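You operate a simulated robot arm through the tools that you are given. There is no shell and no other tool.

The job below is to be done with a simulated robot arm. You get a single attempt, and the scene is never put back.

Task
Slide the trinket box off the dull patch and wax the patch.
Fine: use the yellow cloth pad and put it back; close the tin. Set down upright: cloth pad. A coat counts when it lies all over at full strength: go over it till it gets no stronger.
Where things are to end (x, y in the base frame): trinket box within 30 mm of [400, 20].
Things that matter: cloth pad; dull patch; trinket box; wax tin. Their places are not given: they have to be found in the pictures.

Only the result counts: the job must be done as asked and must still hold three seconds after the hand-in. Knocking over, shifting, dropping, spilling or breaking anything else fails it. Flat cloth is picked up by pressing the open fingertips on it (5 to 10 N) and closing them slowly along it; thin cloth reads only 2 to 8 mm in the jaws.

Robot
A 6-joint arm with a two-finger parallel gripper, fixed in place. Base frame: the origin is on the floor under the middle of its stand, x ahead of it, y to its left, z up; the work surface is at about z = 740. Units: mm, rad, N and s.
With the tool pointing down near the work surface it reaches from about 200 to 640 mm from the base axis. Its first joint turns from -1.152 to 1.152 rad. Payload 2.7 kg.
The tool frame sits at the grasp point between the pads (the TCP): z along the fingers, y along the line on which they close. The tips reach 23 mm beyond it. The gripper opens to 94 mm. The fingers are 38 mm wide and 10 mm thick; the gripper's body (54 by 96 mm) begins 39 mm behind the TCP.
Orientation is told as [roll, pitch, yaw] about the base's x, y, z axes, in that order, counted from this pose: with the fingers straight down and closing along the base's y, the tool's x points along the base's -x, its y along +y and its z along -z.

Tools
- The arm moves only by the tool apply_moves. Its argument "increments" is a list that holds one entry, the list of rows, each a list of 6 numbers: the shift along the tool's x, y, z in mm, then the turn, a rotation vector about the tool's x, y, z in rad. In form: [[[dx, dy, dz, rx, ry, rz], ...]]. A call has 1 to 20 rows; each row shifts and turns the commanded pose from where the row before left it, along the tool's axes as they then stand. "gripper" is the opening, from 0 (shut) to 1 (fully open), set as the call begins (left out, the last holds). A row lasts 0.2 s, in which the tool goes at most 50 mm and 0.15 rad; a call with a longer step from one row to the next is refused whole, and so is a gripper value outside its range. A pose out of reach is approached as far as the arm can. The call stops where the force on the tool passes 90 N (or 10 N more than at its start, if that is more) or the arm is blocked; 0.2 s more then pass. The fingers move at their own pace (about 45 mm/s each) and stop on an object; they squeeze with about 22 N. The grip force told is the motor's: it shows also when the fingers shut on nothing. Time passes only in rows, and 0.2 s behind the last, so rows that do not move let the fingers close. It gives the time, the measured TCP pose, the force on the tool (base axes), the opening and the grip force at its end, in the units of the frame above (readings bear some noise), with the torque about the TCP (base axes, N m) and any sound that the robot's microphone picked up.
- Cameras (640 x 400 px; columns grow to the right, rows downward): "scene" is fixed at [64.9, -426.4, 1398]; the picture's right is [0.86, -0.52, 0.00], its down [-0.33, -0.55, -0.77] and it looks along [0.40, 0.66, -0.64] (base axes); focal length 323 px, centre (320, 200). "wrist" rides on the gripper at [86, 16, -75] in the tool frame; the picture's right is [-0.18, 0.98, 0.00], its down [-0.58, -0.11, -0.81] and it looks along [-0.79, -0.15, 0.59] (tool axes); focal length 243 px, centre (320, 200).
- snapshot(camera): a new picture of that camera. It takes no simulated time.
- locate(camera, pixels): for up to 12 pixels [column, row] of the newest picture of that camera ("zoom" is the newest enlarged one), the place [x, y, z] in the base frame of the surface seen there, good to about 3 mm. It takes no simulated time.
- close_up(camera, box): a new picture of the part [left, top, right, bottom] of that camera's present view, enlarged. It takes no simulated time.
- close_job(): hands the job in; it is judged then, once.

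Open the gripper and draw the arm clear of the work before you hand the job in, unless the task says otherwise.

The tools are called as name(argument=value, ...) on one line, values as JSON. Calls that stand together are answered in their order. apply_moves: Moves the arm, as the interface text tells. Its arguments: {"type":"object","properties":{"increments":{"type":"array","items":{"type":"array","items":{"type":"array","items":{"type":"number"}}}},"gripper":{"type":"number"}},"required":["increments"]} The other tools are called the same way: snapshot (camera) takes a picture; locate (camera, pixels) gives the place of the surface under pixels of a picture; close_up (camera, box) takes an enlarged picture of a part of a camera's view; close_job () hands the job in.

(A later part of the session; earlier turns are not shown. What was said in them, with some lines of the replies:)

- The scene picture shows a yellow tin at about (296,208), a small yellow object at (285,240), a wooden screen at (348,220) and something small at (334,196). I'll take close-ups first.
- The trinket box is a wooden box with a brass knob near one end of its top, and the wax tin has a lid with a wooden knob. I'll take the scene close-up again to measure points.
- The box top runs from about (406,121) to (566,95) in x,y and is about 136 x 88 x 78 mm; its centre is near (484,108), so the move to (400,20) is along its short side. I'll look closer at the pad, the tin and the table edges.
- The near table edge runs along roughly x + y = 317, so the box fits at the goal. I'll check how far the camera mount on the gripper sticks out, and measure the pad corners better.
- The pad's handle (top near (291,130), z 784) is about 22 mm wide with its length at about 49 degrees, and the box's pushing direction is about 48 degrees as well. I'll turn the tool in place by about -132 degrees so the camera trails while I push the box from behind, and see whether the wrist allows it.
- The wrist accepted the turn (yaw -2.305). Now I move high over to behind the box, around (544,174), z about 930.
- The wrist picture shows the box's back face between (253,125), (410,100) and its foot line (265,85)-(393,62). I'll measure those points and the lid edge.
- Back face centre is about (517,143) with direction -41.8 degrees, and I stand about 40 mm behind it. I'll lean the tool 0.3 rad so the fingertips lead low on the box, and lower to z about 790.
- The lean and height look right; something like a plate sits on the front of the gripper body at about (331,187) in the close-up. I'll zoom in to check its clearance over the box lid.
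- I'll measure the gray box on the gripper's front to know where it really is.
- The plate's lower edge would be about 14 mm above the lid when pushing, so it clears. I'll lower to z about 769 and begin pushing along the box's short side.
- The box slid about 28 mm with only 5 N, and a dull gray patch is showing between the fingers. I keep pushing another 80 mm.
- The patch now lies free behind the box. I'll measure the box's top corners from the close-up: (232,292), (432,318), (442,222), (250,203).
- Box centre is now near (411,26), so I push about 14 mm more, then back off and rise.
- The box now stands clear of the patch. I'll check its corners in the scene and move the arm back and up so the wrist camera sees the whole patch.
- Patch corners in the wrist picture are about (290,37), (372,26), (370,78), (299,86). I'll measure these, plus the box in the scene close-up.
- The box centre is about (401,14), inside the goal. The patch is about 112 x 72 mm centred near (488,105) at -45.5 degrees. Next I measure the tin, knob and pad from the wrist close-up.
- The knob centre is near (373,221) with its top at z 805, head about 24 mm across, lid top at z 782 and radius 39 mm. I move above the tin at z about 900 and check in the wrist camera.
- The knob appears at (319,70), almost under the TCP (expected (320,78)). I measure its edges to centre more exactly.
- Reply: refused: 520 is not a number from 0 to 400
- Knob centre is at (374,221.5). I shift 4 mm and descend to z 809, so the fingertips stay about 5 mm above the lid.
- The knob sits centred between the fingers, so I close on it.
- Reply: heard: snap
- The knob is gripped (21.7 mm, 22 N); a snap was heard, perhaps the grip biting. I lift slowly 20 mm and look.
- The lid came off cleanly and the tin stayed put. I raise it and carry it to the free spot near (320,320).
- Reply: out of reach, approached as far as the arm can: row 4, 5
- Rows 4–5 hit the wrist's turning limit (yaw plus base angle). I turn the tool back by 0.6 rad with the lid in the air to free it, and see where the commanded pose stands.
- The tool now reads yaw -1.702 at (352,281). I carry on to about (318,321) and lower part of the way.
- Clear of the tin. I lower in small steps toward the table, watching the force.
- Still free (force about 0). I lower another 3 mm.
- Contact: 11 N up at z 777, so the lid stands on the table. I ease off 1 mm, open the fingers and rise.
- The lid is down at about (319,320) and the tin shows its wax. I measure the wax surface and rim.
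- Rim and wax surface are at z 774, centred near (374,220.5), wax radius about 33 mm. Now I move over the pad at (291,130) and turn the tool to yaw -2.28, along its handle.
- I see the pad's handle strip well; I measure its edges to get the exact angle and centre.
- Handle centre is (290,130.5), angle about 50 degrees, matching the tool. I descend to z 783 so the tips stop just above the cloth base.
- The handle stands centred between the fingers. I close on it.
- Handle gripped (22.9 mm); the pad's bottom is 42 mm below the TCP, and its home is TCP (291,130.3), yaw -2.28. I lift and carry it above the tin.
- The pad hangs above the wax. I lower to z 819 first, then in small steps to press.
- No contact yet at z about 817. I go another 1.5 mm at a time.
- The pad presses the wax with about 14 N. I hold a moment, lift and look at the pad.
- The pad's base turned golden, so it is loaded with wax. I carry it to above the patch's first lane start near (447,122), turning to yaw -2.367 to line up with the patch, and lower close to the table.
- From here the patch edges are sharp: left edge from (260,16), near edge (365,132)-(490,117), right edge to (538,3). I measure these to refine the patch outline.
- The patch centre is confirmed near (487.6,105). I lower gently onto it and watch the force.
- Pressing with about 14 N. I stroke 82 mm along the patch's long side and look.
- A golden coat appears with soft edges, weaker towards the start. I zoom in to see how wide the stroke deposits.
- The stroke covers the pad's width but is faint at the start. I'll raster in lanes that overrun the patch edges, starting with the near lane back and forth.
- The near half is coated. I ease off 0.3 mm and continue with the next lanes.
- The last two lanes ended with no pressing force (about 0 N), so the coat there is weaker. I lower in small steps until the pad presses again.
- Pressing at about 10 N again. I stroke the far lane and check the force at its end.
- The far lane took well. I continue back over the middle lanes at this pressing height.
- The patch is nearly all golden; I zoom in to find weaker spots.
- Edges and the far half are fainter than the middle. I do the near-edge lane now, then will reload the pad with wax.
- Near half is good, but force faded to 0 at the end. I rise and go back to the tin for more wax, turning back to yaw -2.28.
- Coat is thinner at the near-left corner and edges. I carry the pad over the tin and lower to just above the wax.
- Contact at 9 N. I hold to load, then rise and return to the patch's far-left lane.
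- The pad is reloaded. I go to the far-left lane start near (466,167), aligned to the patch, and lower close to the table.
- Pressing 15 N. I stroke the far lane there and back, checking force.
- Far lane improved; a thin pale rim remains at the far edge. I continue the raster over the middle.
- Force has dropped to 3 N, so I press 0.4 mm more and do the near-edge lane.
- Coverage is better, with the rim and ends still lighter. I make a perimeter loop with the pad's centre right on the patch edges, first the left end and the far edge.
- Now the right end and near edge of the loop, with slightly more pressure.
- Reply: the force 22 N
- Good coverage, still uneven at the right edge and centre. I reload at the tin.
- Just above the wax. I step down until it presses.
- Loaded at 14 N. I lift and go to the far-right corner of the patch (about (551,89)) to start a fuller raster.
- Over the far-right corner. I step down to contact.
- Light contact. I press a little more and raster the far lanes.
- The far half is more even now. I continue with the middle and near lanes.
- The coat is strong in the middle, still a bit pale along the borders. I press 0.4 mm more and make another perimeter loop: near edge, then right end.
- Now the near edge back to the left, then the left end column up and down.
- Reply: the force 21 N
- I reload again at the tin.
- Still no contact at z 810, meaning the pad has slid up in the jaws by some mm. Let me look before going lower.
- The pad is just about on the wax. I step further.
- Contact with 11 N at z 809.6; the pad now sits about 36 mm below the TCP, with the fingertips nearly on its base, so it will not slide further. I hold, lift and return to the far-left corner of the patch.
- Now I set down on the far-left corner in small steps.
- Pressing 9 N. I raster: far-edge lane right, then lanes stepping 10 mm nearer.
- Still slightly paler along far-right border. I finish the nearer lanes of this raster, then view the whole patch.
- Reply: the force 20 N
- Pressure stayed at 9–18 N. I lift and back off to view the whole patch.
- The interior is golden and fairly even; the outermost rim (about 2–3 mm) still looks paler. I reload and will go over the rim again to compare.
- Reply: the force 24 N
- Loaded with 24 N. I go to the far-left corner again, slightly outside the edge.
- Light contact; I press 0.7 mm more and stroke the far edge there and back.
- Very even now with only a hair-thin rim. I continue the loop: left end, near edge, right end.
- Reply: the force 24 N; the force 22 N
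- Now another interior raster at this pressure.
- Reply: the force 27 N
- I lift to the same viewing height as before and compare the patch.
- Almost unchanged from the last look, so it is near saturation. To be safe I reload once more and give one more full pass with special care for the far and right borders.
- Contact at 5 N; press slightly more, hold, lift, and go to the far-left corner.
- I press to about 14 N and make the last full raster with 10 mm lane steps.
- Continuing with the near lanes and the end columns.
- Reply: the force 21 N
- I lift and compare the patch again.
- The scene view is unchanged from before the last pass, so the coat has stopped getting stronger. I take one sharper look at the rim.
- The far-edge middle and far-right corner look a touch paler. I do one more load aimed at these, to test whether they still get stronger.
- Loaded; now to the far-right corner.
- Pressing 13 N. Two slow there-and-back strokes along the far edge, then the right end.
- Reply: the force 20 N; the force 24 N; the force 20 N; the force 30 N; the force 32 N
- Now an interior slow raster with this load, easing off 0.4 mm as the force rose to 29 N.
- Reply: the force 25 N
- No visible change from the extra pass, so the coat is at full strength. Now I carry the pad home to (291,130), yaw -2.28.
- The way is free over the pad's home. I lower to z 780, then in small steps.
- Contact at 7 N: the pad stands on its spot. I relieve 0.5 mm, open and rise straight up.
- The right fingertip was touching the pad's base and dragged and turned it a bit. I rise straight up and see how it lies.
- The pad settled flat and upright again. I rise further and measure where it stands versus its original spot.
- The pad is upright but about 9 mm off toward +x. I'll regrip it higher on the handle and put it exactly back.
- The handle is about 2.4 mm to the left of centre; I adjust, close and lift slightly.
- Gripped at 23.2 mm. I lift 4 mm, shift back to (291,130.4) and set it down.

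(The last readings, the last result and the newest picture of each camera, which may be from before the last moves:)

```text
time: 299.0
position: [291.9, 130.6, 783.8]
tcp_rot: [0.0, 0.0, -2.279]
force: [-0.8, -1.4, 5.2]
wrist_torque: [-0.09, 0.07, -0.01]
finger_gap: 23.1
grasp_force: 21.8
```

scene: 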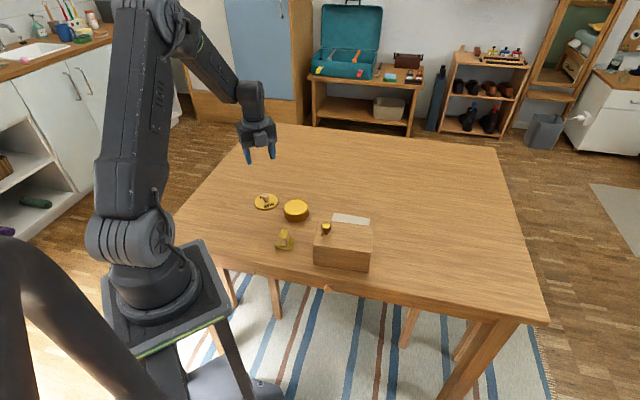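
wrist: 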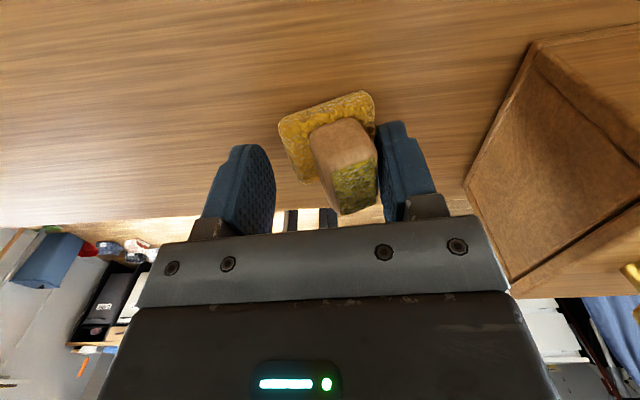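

Contact with 5 N at the home spot. I relieve, open and rise.

apply_moves(increments=[[[0, 0, -0.4, 0, 0, 0], [0, 0, 0, 0, 0, 0]]], gripper=0)

apply_moves(increments=[[[0, 0, 0, 0, 0, 0], [0, 0, 0, 0, 0, 0], [0, 0, 0, 0, 0, 0], [0, 0, -5, 0, 0, 0], [0, 0, -30, 0, 0, 0], [0, 0, -40, 0, 0, 0], [0, 0, -40, 0, 0, 0], [0, 0, -12, 0, 0, 0], [0, 0, 0, 0, 0, 0]]], gripper=0.6)

close_up(camera="scene", box=[264, 223, 312, 253])

snapshot(camera="wrist")

```text
time: 299.6
position: [290.4, 130.7, 784.8]
tcp_rot: [-0.001, -0.001, -2.279]
force: [0.2, 0.4, -0.4]
wrist_torque: [-0.04, 0.05, 0.02]
finger_gap: 23.1
grasp_force: 21.9
```

```text
time: 301.6
position: [292.1, 129.8, 910.8]
tcp_rot: [0.0, -0.001, -2.278]
force: [-0.1, -0.6, -0.3]
wrist_torque: [-0.01, -0.04, -0.01]
finger_gap: 56.3
grasp_force: 0.1
```

```text
13.33 times, centred on (288, 238) of scene
```

zoom: 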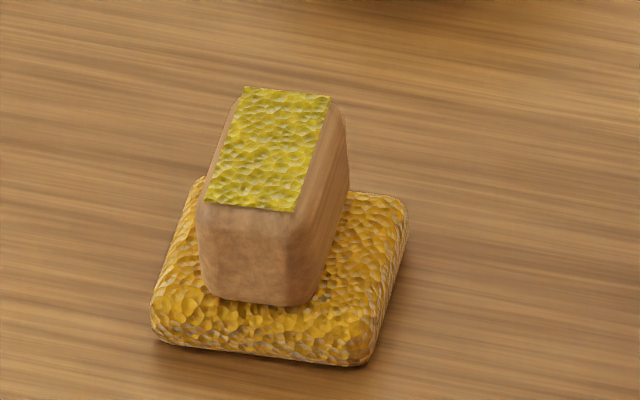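

```text
taken
```

wrist: 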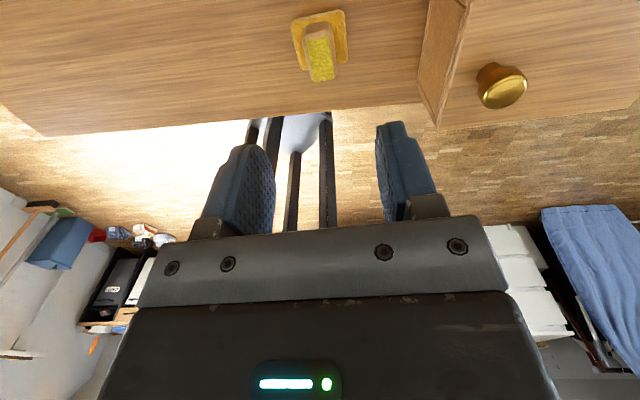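

The pad stands upright at its old place (strip corners match within a couple of pixels). Before closing the tin, I look at the patch from above without the pad in the way.

apply_moves(increments=[[[28.3, 27.9, -8.3, 0, 0, 0.0145], [28.3, 27.9, -8.3, 0, 0, 0.0145], [28.3, 27.9, -8.3, 0, 0, 0.0145], [28.3, 27.9, -8.3, 0, 0, 0.0145], [28.3, 27.9, -8.3, 0, 0, 0.0145], [28.3, 27.9, -8.3, 0, 0, 0.0145], [0, 0, 0, 0, 0, 0]]], gripper=0.6)

snapshot(camera="wrist")

close_up(camera="wrist", box=[240, 10, 400, 110])

close_up(camera="scene", box=[320, 200, 384, 240])

```text
time: 303.2
position: [530.1, 142.9, 960.1]
tcp_rot: [-0.001, 0.0, -2.366]
force: [0.5, -0.3, 0.8]
wrist_torque: [0.02, -0.01, -0.02]
finger_gap: 56.5
grasp_force: 0.1
```

```text
taken
```

wrist: 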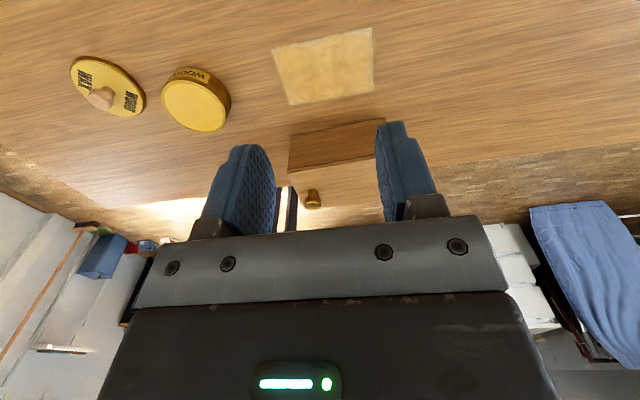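

```text
4.00 times, centred on (320, 60) of wrist
```

zoom: 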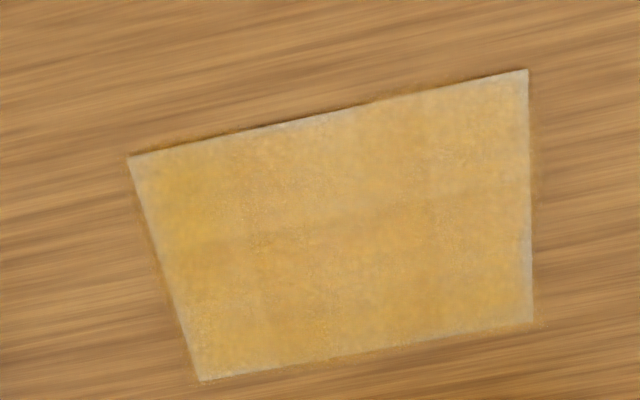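

```text
10.00 times, centred on (352, 220) of scene
```

zoom: 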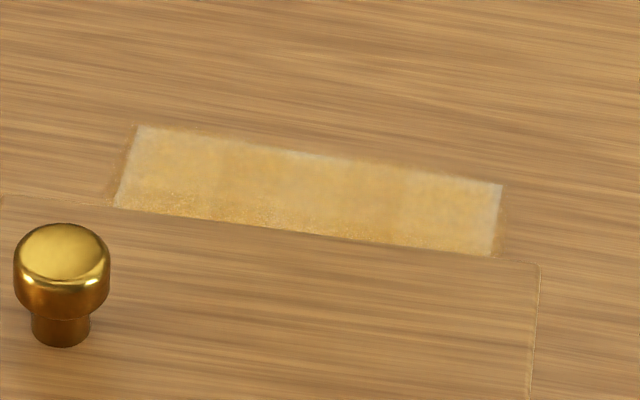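

The patch is evenly golden all over with the same hair-thin border on all sides. Now I fetch the lid: turn the tool to yaw -1.70 and go above (319,320).

apply_moves(increments=[[[0, 0, 0, 0, 0, -0.133], [0, 0, 0, 0, 0, -0.133], [0, 0, 0, 0, 0, -0.133], [0, 0, 0, 0, 0, -0.133], [0, 0, 0, 0, 0, -0.132], [24.6, -38.7, 7, 0, 0, 0], [24.6, -38.7, 7, 0, 0, 0], [24.6, -38.7, 7, 0, 0, 0], [24.6, -38.7, 7, 0, 0, 0], [24.6, -38.7, 7, 0, 0, 0], [24.6, -38.7, 7, 0, 0, 0], [0, 0, 0, 0, 0, 0]]], gripper=0.8)

snapshot(camera="wrist")

close_up(camera="wrist", box=[240, 0, 400, 100])

```text
time: 305.8
position: [320.1, 317.8, 918.6]
tcp_rot: [0.001, -0.001, -1.703]
force: [0.3, -0.1, 0.0]
wrist_torque: [-0.01, 0.01, -0.02]
finger_gap: 75.3
grasp_force: 0.1
```

```text
taken
```

wrist: 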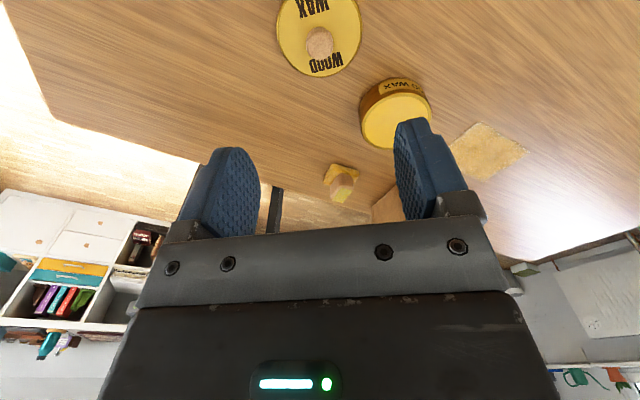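

```text
4.00 times, centred on (320, 50) of wrist
```

zoom: 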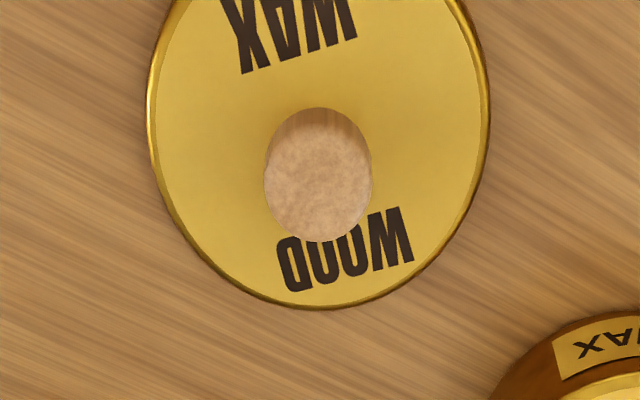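

The lid's knob is near zoom (318,188); I measure its centre.

locate(camera="zoom", pixels=[[318, 188], [272, 190], [366, 188], [318, 232], [318, 150], [160, 120], [480, 100], [318, 300]])

```text
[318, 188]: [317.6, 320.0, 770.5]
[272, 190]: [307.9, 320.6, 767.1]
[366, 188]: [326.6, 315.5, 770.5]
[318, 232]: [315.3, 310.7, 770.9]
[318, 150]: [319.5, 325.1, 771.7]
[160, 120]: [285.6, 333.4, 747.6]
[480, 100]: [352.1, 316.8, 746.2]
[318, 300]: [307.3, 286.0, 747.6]
```

Knob centre about (318,320). I descend to z 778 around it.

apply_moves(increments=[[[1.8, -1.9, 35, 0, 0, 0], [0, 0, 40, 0, 0, 0], [0, 0, 35, 0, 0, 0], [0, 0, 20, 0, 0, 0], [0, 0, 8, 0, 0, 0], [0, 0, 2.5, 0, 0, 0], [0, 0, 0, 0, 0, 0]]], gripper=0.8)

snapshot(camera="wrist")

```text
time: 307.4
position: [317.6, 319.3, 778.8]
tcp_rot: [-0.001, 0.0, -1.7]
force: [0.2, -0.5, -0.2]
wrist_torque: [0.0, 0.03, 0.02]
finger_gap: 75.4
grasp_force: 0.0
```

```text
taken
```

wrist: 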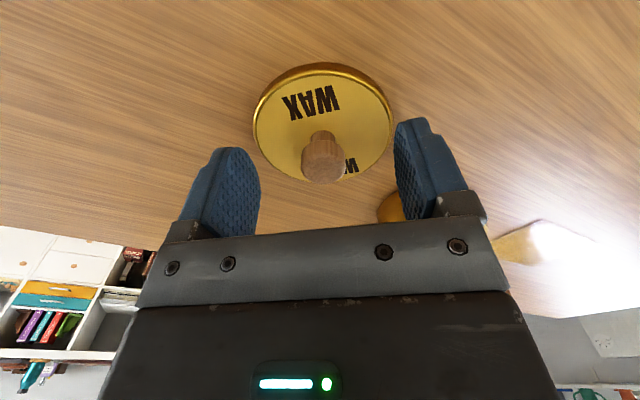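

The knob is centred. I close on it and lift.

apply_moves(increments=[[[0, 0, 0, 0, 0, 0], [0, 0, 0, 0, 0, 0], [0, 0, 0, 0, 0, 0], [0, 0, 0, 0, 0, 0], [0, 0, 0, 0, 0, 0], [0, 0, 0, 0, 0, 0]]], gripper=0)

apply_moves(increments=[[[0, 0, -5, 0, 0, 0], [0, 0, -25, 0, 0, 0], [0, 0, -40, 0, 0, 0], [0, 0, -10, 0, 0, 0], [0, 0, 0, 0, 0, 0]]], gripper=0)

snapshot(camera="wrist")

close_up(camera="scene", box=[240, 140, 330, 230])

```text
time: 308.8
position: [317.8, 319.6, 777.7]
tcp_rot: [-0.002, -0.002, -1.701]
force: [-1.2, 0.0, 1.3]
wrist_torque: [-0.01, 0.03, 0.01]
finger_gap: 21.1
grasp_force: 22.0
```

```text
time: 310.0
position: [315.3, 321.5, 860.5]
tcp_rot: [0.0, -0.002, -1.702]
force: [-0.3, 0.2, -0.4]
wrist_torque: [-0.04, 0.01, 0.01]
finger_gap: 21.4
grasp_force: 21.5
```

```text
taken
```

wrist: 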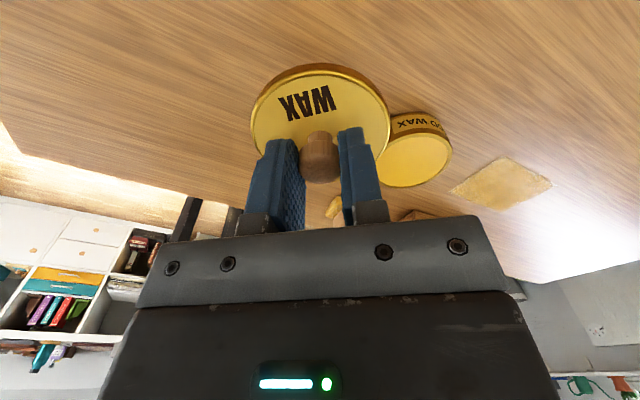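

```text
4.44 times, centred on (285, 185) of scene
```

zoom: 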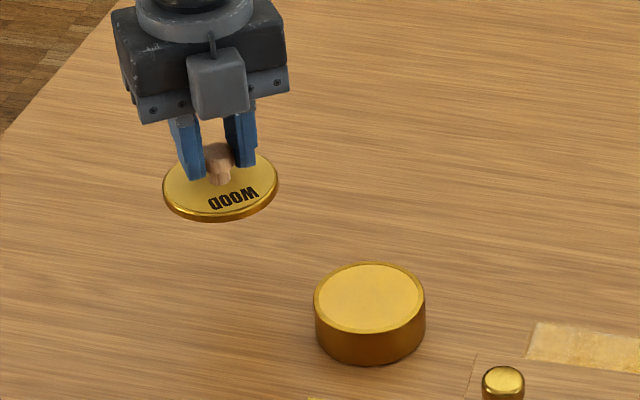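

The lid is gripped and level. I measure the tin's present rim to place the lid exactly.

close_up(camera="scene", box=[276, 195, 324, 225])

locate(camera="zoom", pixels=[[101, 160], [430, 155], [270, 52], [270, 265], [150, 90], [390, 90], [150, 225], [390, 220], [265, 155]])

```text
13.33 times, centred on (300, 210) of scene
```

zoom: 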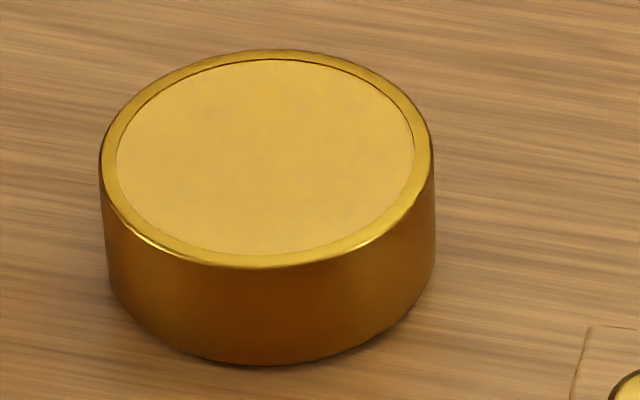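

```text
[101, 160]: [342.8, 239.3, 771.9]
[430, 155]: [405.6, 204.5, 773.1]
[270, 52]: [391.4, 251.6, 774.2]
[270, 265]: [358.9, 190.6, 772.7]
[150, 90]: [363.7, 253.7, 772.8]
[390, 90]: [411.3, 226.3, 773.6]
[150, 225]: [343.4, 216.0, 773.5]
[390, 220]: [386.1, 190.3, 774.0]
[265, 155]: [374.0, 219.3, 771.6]
```

The tin has not moved (centre about (374.8,221.5)). I carry the lid above it.

apply_moves(increments=[[[-29.9, 23.1, 0, 0, 0, 0], [-29.9, 23.1, 0, 0, 0, 0], [-29.9, 23.1, 0, 0, 0, 0], [0, 0, 10, 0, 0, 0], [0, 0, 15, 0, 0, 0], [0, 0, 0, 0, 0, 0], [0, 0, 0, 0, 0, 0]]], gripper=0)

apply_moves(increments=[[[0, 0, 0, 0, 0, 0]]], gripper=0)

apply_moves(increments=[[[0, 0, 0, 0, 0, 0]]], gripper=0)

close_up(camera="scene", box=[264, 165, 328, 225])

snapshot(camera="wrist")

```text
time: 311.6
position: [373.5, 221.9, 833.5]
tcp_rot: [-0.001, 0.0, -1.703]
force: [-0.3, 0.0, -0.8]
wrist_torque: [0.02, -0.01, -0.01]
finger_gap: 21.6
grasp_force: 21.8
```

```text
time: 312.0
position: [374.1, 222.6, 834.0]
tcp_rot: [-0.001, 0.0, -1.702]
force: [-0.3, 0.1, 0.2]
wrist_torque: [0.01, -0.02, 0.02]
finger_gap: 21.6
grasp_force: 21.8
```

```text
time: 312.4
position: [373.1, 223.0, 833.4]
tcp_rot: [0.0, -0.001, -1.701]
force: [0.0, 0.0, -0.3]
wrist_torque: [0.01, 0.0, -0.03]
finger_gap: 21.5
grasp_force: 22.2
```

```text
6.67 times, centred on (296, 195) of scene
```

zoom: 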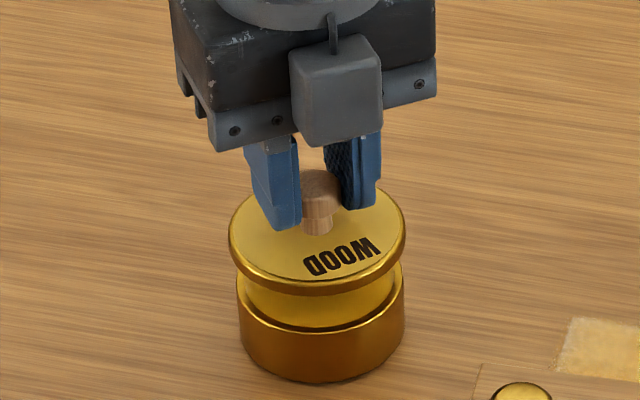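

```text
taken
```

wrist: 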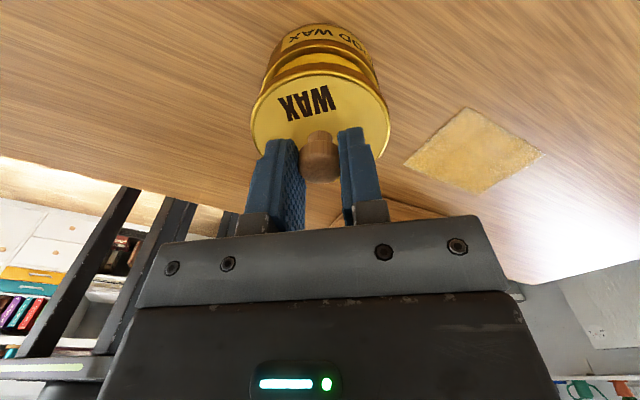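

Averaged TCP is (373.6,222.5), about 1 mm off the tin's centre. I correct and lower to just above the rim.

apply_moves(increments=[[[-0.8, 1.0, 8, 0, 0, 0], [0, 0, 8, 0, 0, 0], [0, 0, 4, 0, 0, 0], [0, 0, 0, 0, 0, 0], [0, 0, 0, 0, 0, 0]]], gripper=0)

close_up(camera="scene", box=[264, 175, 328, 225])

apply_moves(increments=[[[0, 0, 1, 0, 0, 0], [0, 0, 0, 0, 0, 0]]], gripper=0)

```text
time: 313.6
position: [374.4, 222.5, 812.6]
tcp_rot: [-0.001, -0.001, -1.702]
force: [0.3, 0.8, -0.2]
wrist_torque: [-0.02, 0.01, -0.01]
finger_gap: 21.6
grasp_force: 22.0
```

```text
8.00 times, centred on (296, 200) of scene
```

zoom: 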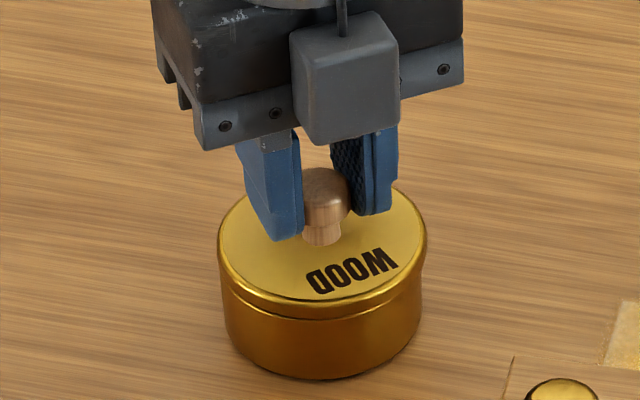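

```text
time: 314.2
position: [374.5, 221.9, 811.3]
tcp_rot: [0.0, 0.0, -1.703]
force: [-0.6, -0.4, 0.3]
wrist_torque: [0.0, -0.01, 0.0]
finger_gap: 21.4
grasp_force: 22.3
```

Lid and tin line up (centres 323 vs 322 in the zoom). I lower in 0.7 mm steps until seated.

apply_moves(increments=[[[0, 0, 0.7, 0, 0, 0], [0, 0, 0, 0, 0, 0]]], gripper=0)

apply_moves(increments=[[[0, 0, 0.7, 0, 0, 0], [0, 0, 0, 0, 0, 0]]], gripper=0)

apply_moves(increments=[[[0, 0, 0.7, 0, 0, 0], [0, 0, 0, 0, 0, 0]]], gripper=0)

```text
time: 314.8
position: [375.5, 222.0, 810.4]
tcp_rot: [0.0, 0.001, -1.701]
force: [0.1, 0.5, -0.1]
wrist_torque: [0.03, -0.01, -0.02]
finger_gap: 21.4
grasp_force: 21.8
```

```text
time: 315.4
position: [375.1, 222.6, 809.6]
tcp_rot: [-0.001, 0.0, -1.701]
force: [0.5, -0.6, -0.6]
wrist_torque: [-0.01, 0.01, 0.01]
finger_gap: 21.3
grasp_force: 22.1
```

```text
time: 316.0
position: [374.6, 221.5, 811.0]
tcp_rot: [-0.001, -0.001, -1.702]
force: [-2.3, -0.7, 4.1]
wrist_torque: [-0.04, 0.06, -0.05]
finger_gap: 21.6
grasp_force: 22.2
```

Contact begins at z about 810, the seated height. I press somewhat more and listen for a snap.

apply_moves(increments=[[[0, 0, 0.6, 0, 0, 0], [0, 0, 0, 0, 0, 0]]], gripper=0)

apply_moves(increments=[[[0, 0, 0.5, 0, 0, 0], [0, 0, 0, 0, 0, 0]]], gripper=0)

close_up(camera="scene", box=[264, 175, 328, 225])

```text
time: 316.6
position: [374.8, 223.2, 809.9]
tcp_rot: [0.001, 0.0, -1.7]
force: [-4.4, -1.9, 12.6]
wrist_torque: [-0.14, 0.13, -0.02]
finger_gap: 21.7
grasp_force: 22.0
```

```text
time: 317.2
position: [375.5, 222.3, 809.9]
tcp_rot: [0.002, 0.001, -1.702]
force: [-4.1, -1.6, 22.8]
wrist_torque: [-0.2, 0.13, -0.03]
finger_gap: 21.7
grasp_force: 21.9
```

```text
8.00 times, centred on (296, 200) of scene
```

zoom: 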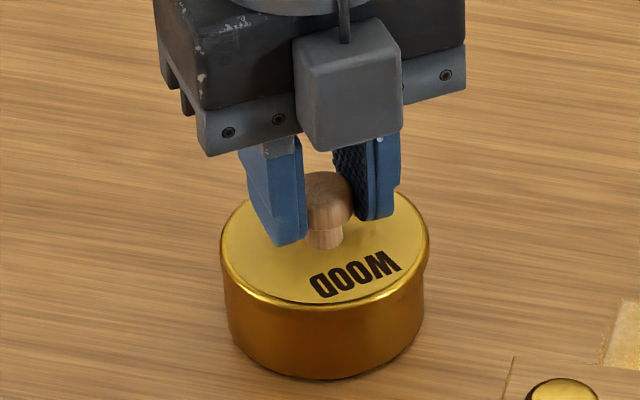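

Lid is down firmly at 23 N, no snap heard. I relieve the force, open and rise to check how it sits.

apply_moves(increments=[[[0, 0, -1.0, 0, 0, 0], [0, 0, 0, 0, 0, 0]]], gripper=0)

apply_moves(increments=[[[0, 0, 0, 0, 0, 0], [0, 0, 0, 0, 0, 0], [0, 0, 0, 0, 0, 0], [0, 0, -5, 0, 0, 0], [0, 0, -30, 0, 0, 0], [0, 0, -40, 0, 0, 0], [0, 0, -25, 0, 0, 0], [0, 0, 0, 0, 0, 0]]], gripper=0.7)

close_up(camera="scene", box=[276, 190, 324, 220])

locate(camera="zoom", pixels=[[260, 110], [200, 150], [350, 150], [200, 250], [330, 250], [260, 190]])

```text
time: 317.8
position: [374.1, 222.3, 810.7]
tcp_rot: [0.0, 0.004, -1.701]
force: [2.5, 3.0, 7.2]
wrist_torque: [0.09, -0.08, -0.01]
finger_gap: 21.5
grasp_force: 21.4
```

```text
time: 319.6
position: [374.2, 222.7, 910.2]
tcp_rot: [0.001, 0.0, -1.701]
force: [-0.1, 0.0, -1.1]
wrist_torque: [0.02, 0.02, 0.0]
finger_gap: 65.9
grasp_force: 0.0
heard: snap
```

```text
13.33 times, centred on (300, 205) of scene
```

zoom: 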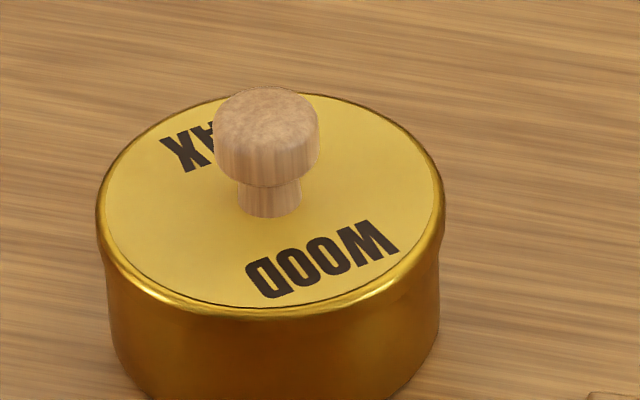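

```text
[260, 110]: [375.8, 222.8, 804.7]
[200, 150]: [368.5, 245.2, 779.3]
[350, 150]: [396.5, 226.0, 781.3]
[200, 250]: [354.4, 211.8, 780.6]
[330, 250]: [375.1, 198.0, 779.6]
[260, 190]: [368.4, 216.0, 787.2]
```

A snap was heard on release, and the lid sits at its original height (lid z 780, knob z 805), centred. I raise the open gripper clear and take final pictures.

apply_moves(increments=[[[0, 0, -40, 0, 0, 0], [0, 0, -40, 0, 0, 0], [0, 0, -40, 0, 0, 0], [0, 0, -20, 0, 0, 0], [0, 0, 0, 0, 0, 0]]], gripper=1)

snapshot(camera="scene")

close_up(camera="scene", box=[250, 180, 390, 280])

locate(camera="zoom", pixels=[[296, 263], [525, 292], [532, 190], [318, 168], [165, 205], [165, 225]])

```text
time: 320.8
position: [374.6, 222.6, 1050.0]
tcp_rot: [-0.001, 0.0, -1.702]
force: [1.0, -0.3, -0.3]
wrist_torque: [-0.04, 0.01, -0.01]
finger_gap: 94.2
grasp_force: 0.1
```

```text
taken
```

scene: 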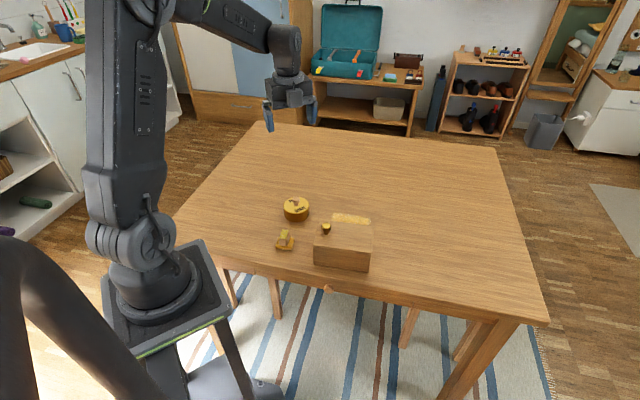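

```text
4.00 times, centred on (320, 230) of scene
```

zoom: 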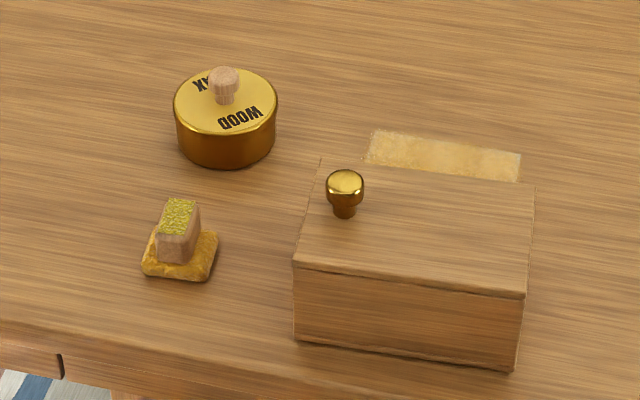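

```text
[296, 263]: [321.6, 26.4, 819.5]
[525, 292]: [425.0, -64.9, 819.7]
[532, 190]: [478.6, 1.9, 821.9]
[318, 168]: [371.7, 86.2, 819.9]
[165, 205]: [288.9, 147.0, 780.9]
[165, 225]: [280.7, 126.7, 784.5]
```

Everything is in place: box centre about (399,12), patch evenly waxed, pad upright at its home, tin closed, gripper open and clear. I hand the job in.

close_job()

```text
The job is handed in.
```

I slid the trinket box off the dull patch, waxed the patch with the yellow cloth pad, put the pad back and closed the tin. The job is handed in; I have not seen the verdict.

- **Trinket box:** its centre is at about (399, 12), roughly 8 mm from the target [400, 20]. I pushed it along the table and did not lift it.
- **Patch:** I loaded the pad with wax six times and went over the patch in overlapping lanes past its edges. The last two full passes made no visible difference. A pale rim about 2–3 mm wide still shows on all four sides and never changed. I took it to be how the picture is drawn rather than missing wax, but I could not confirm that.
- **Cloth pad:** it stands upright within a few millimetres of where it started. My first set-down dragged it about 9 mm, so I picked it up again and corrected it.
- **Wax tin:** the lid is back at its original height and centred. I heard a snap when I let go of it, as if it latched. The tin did not move.

The gripper is open and clear of the table.
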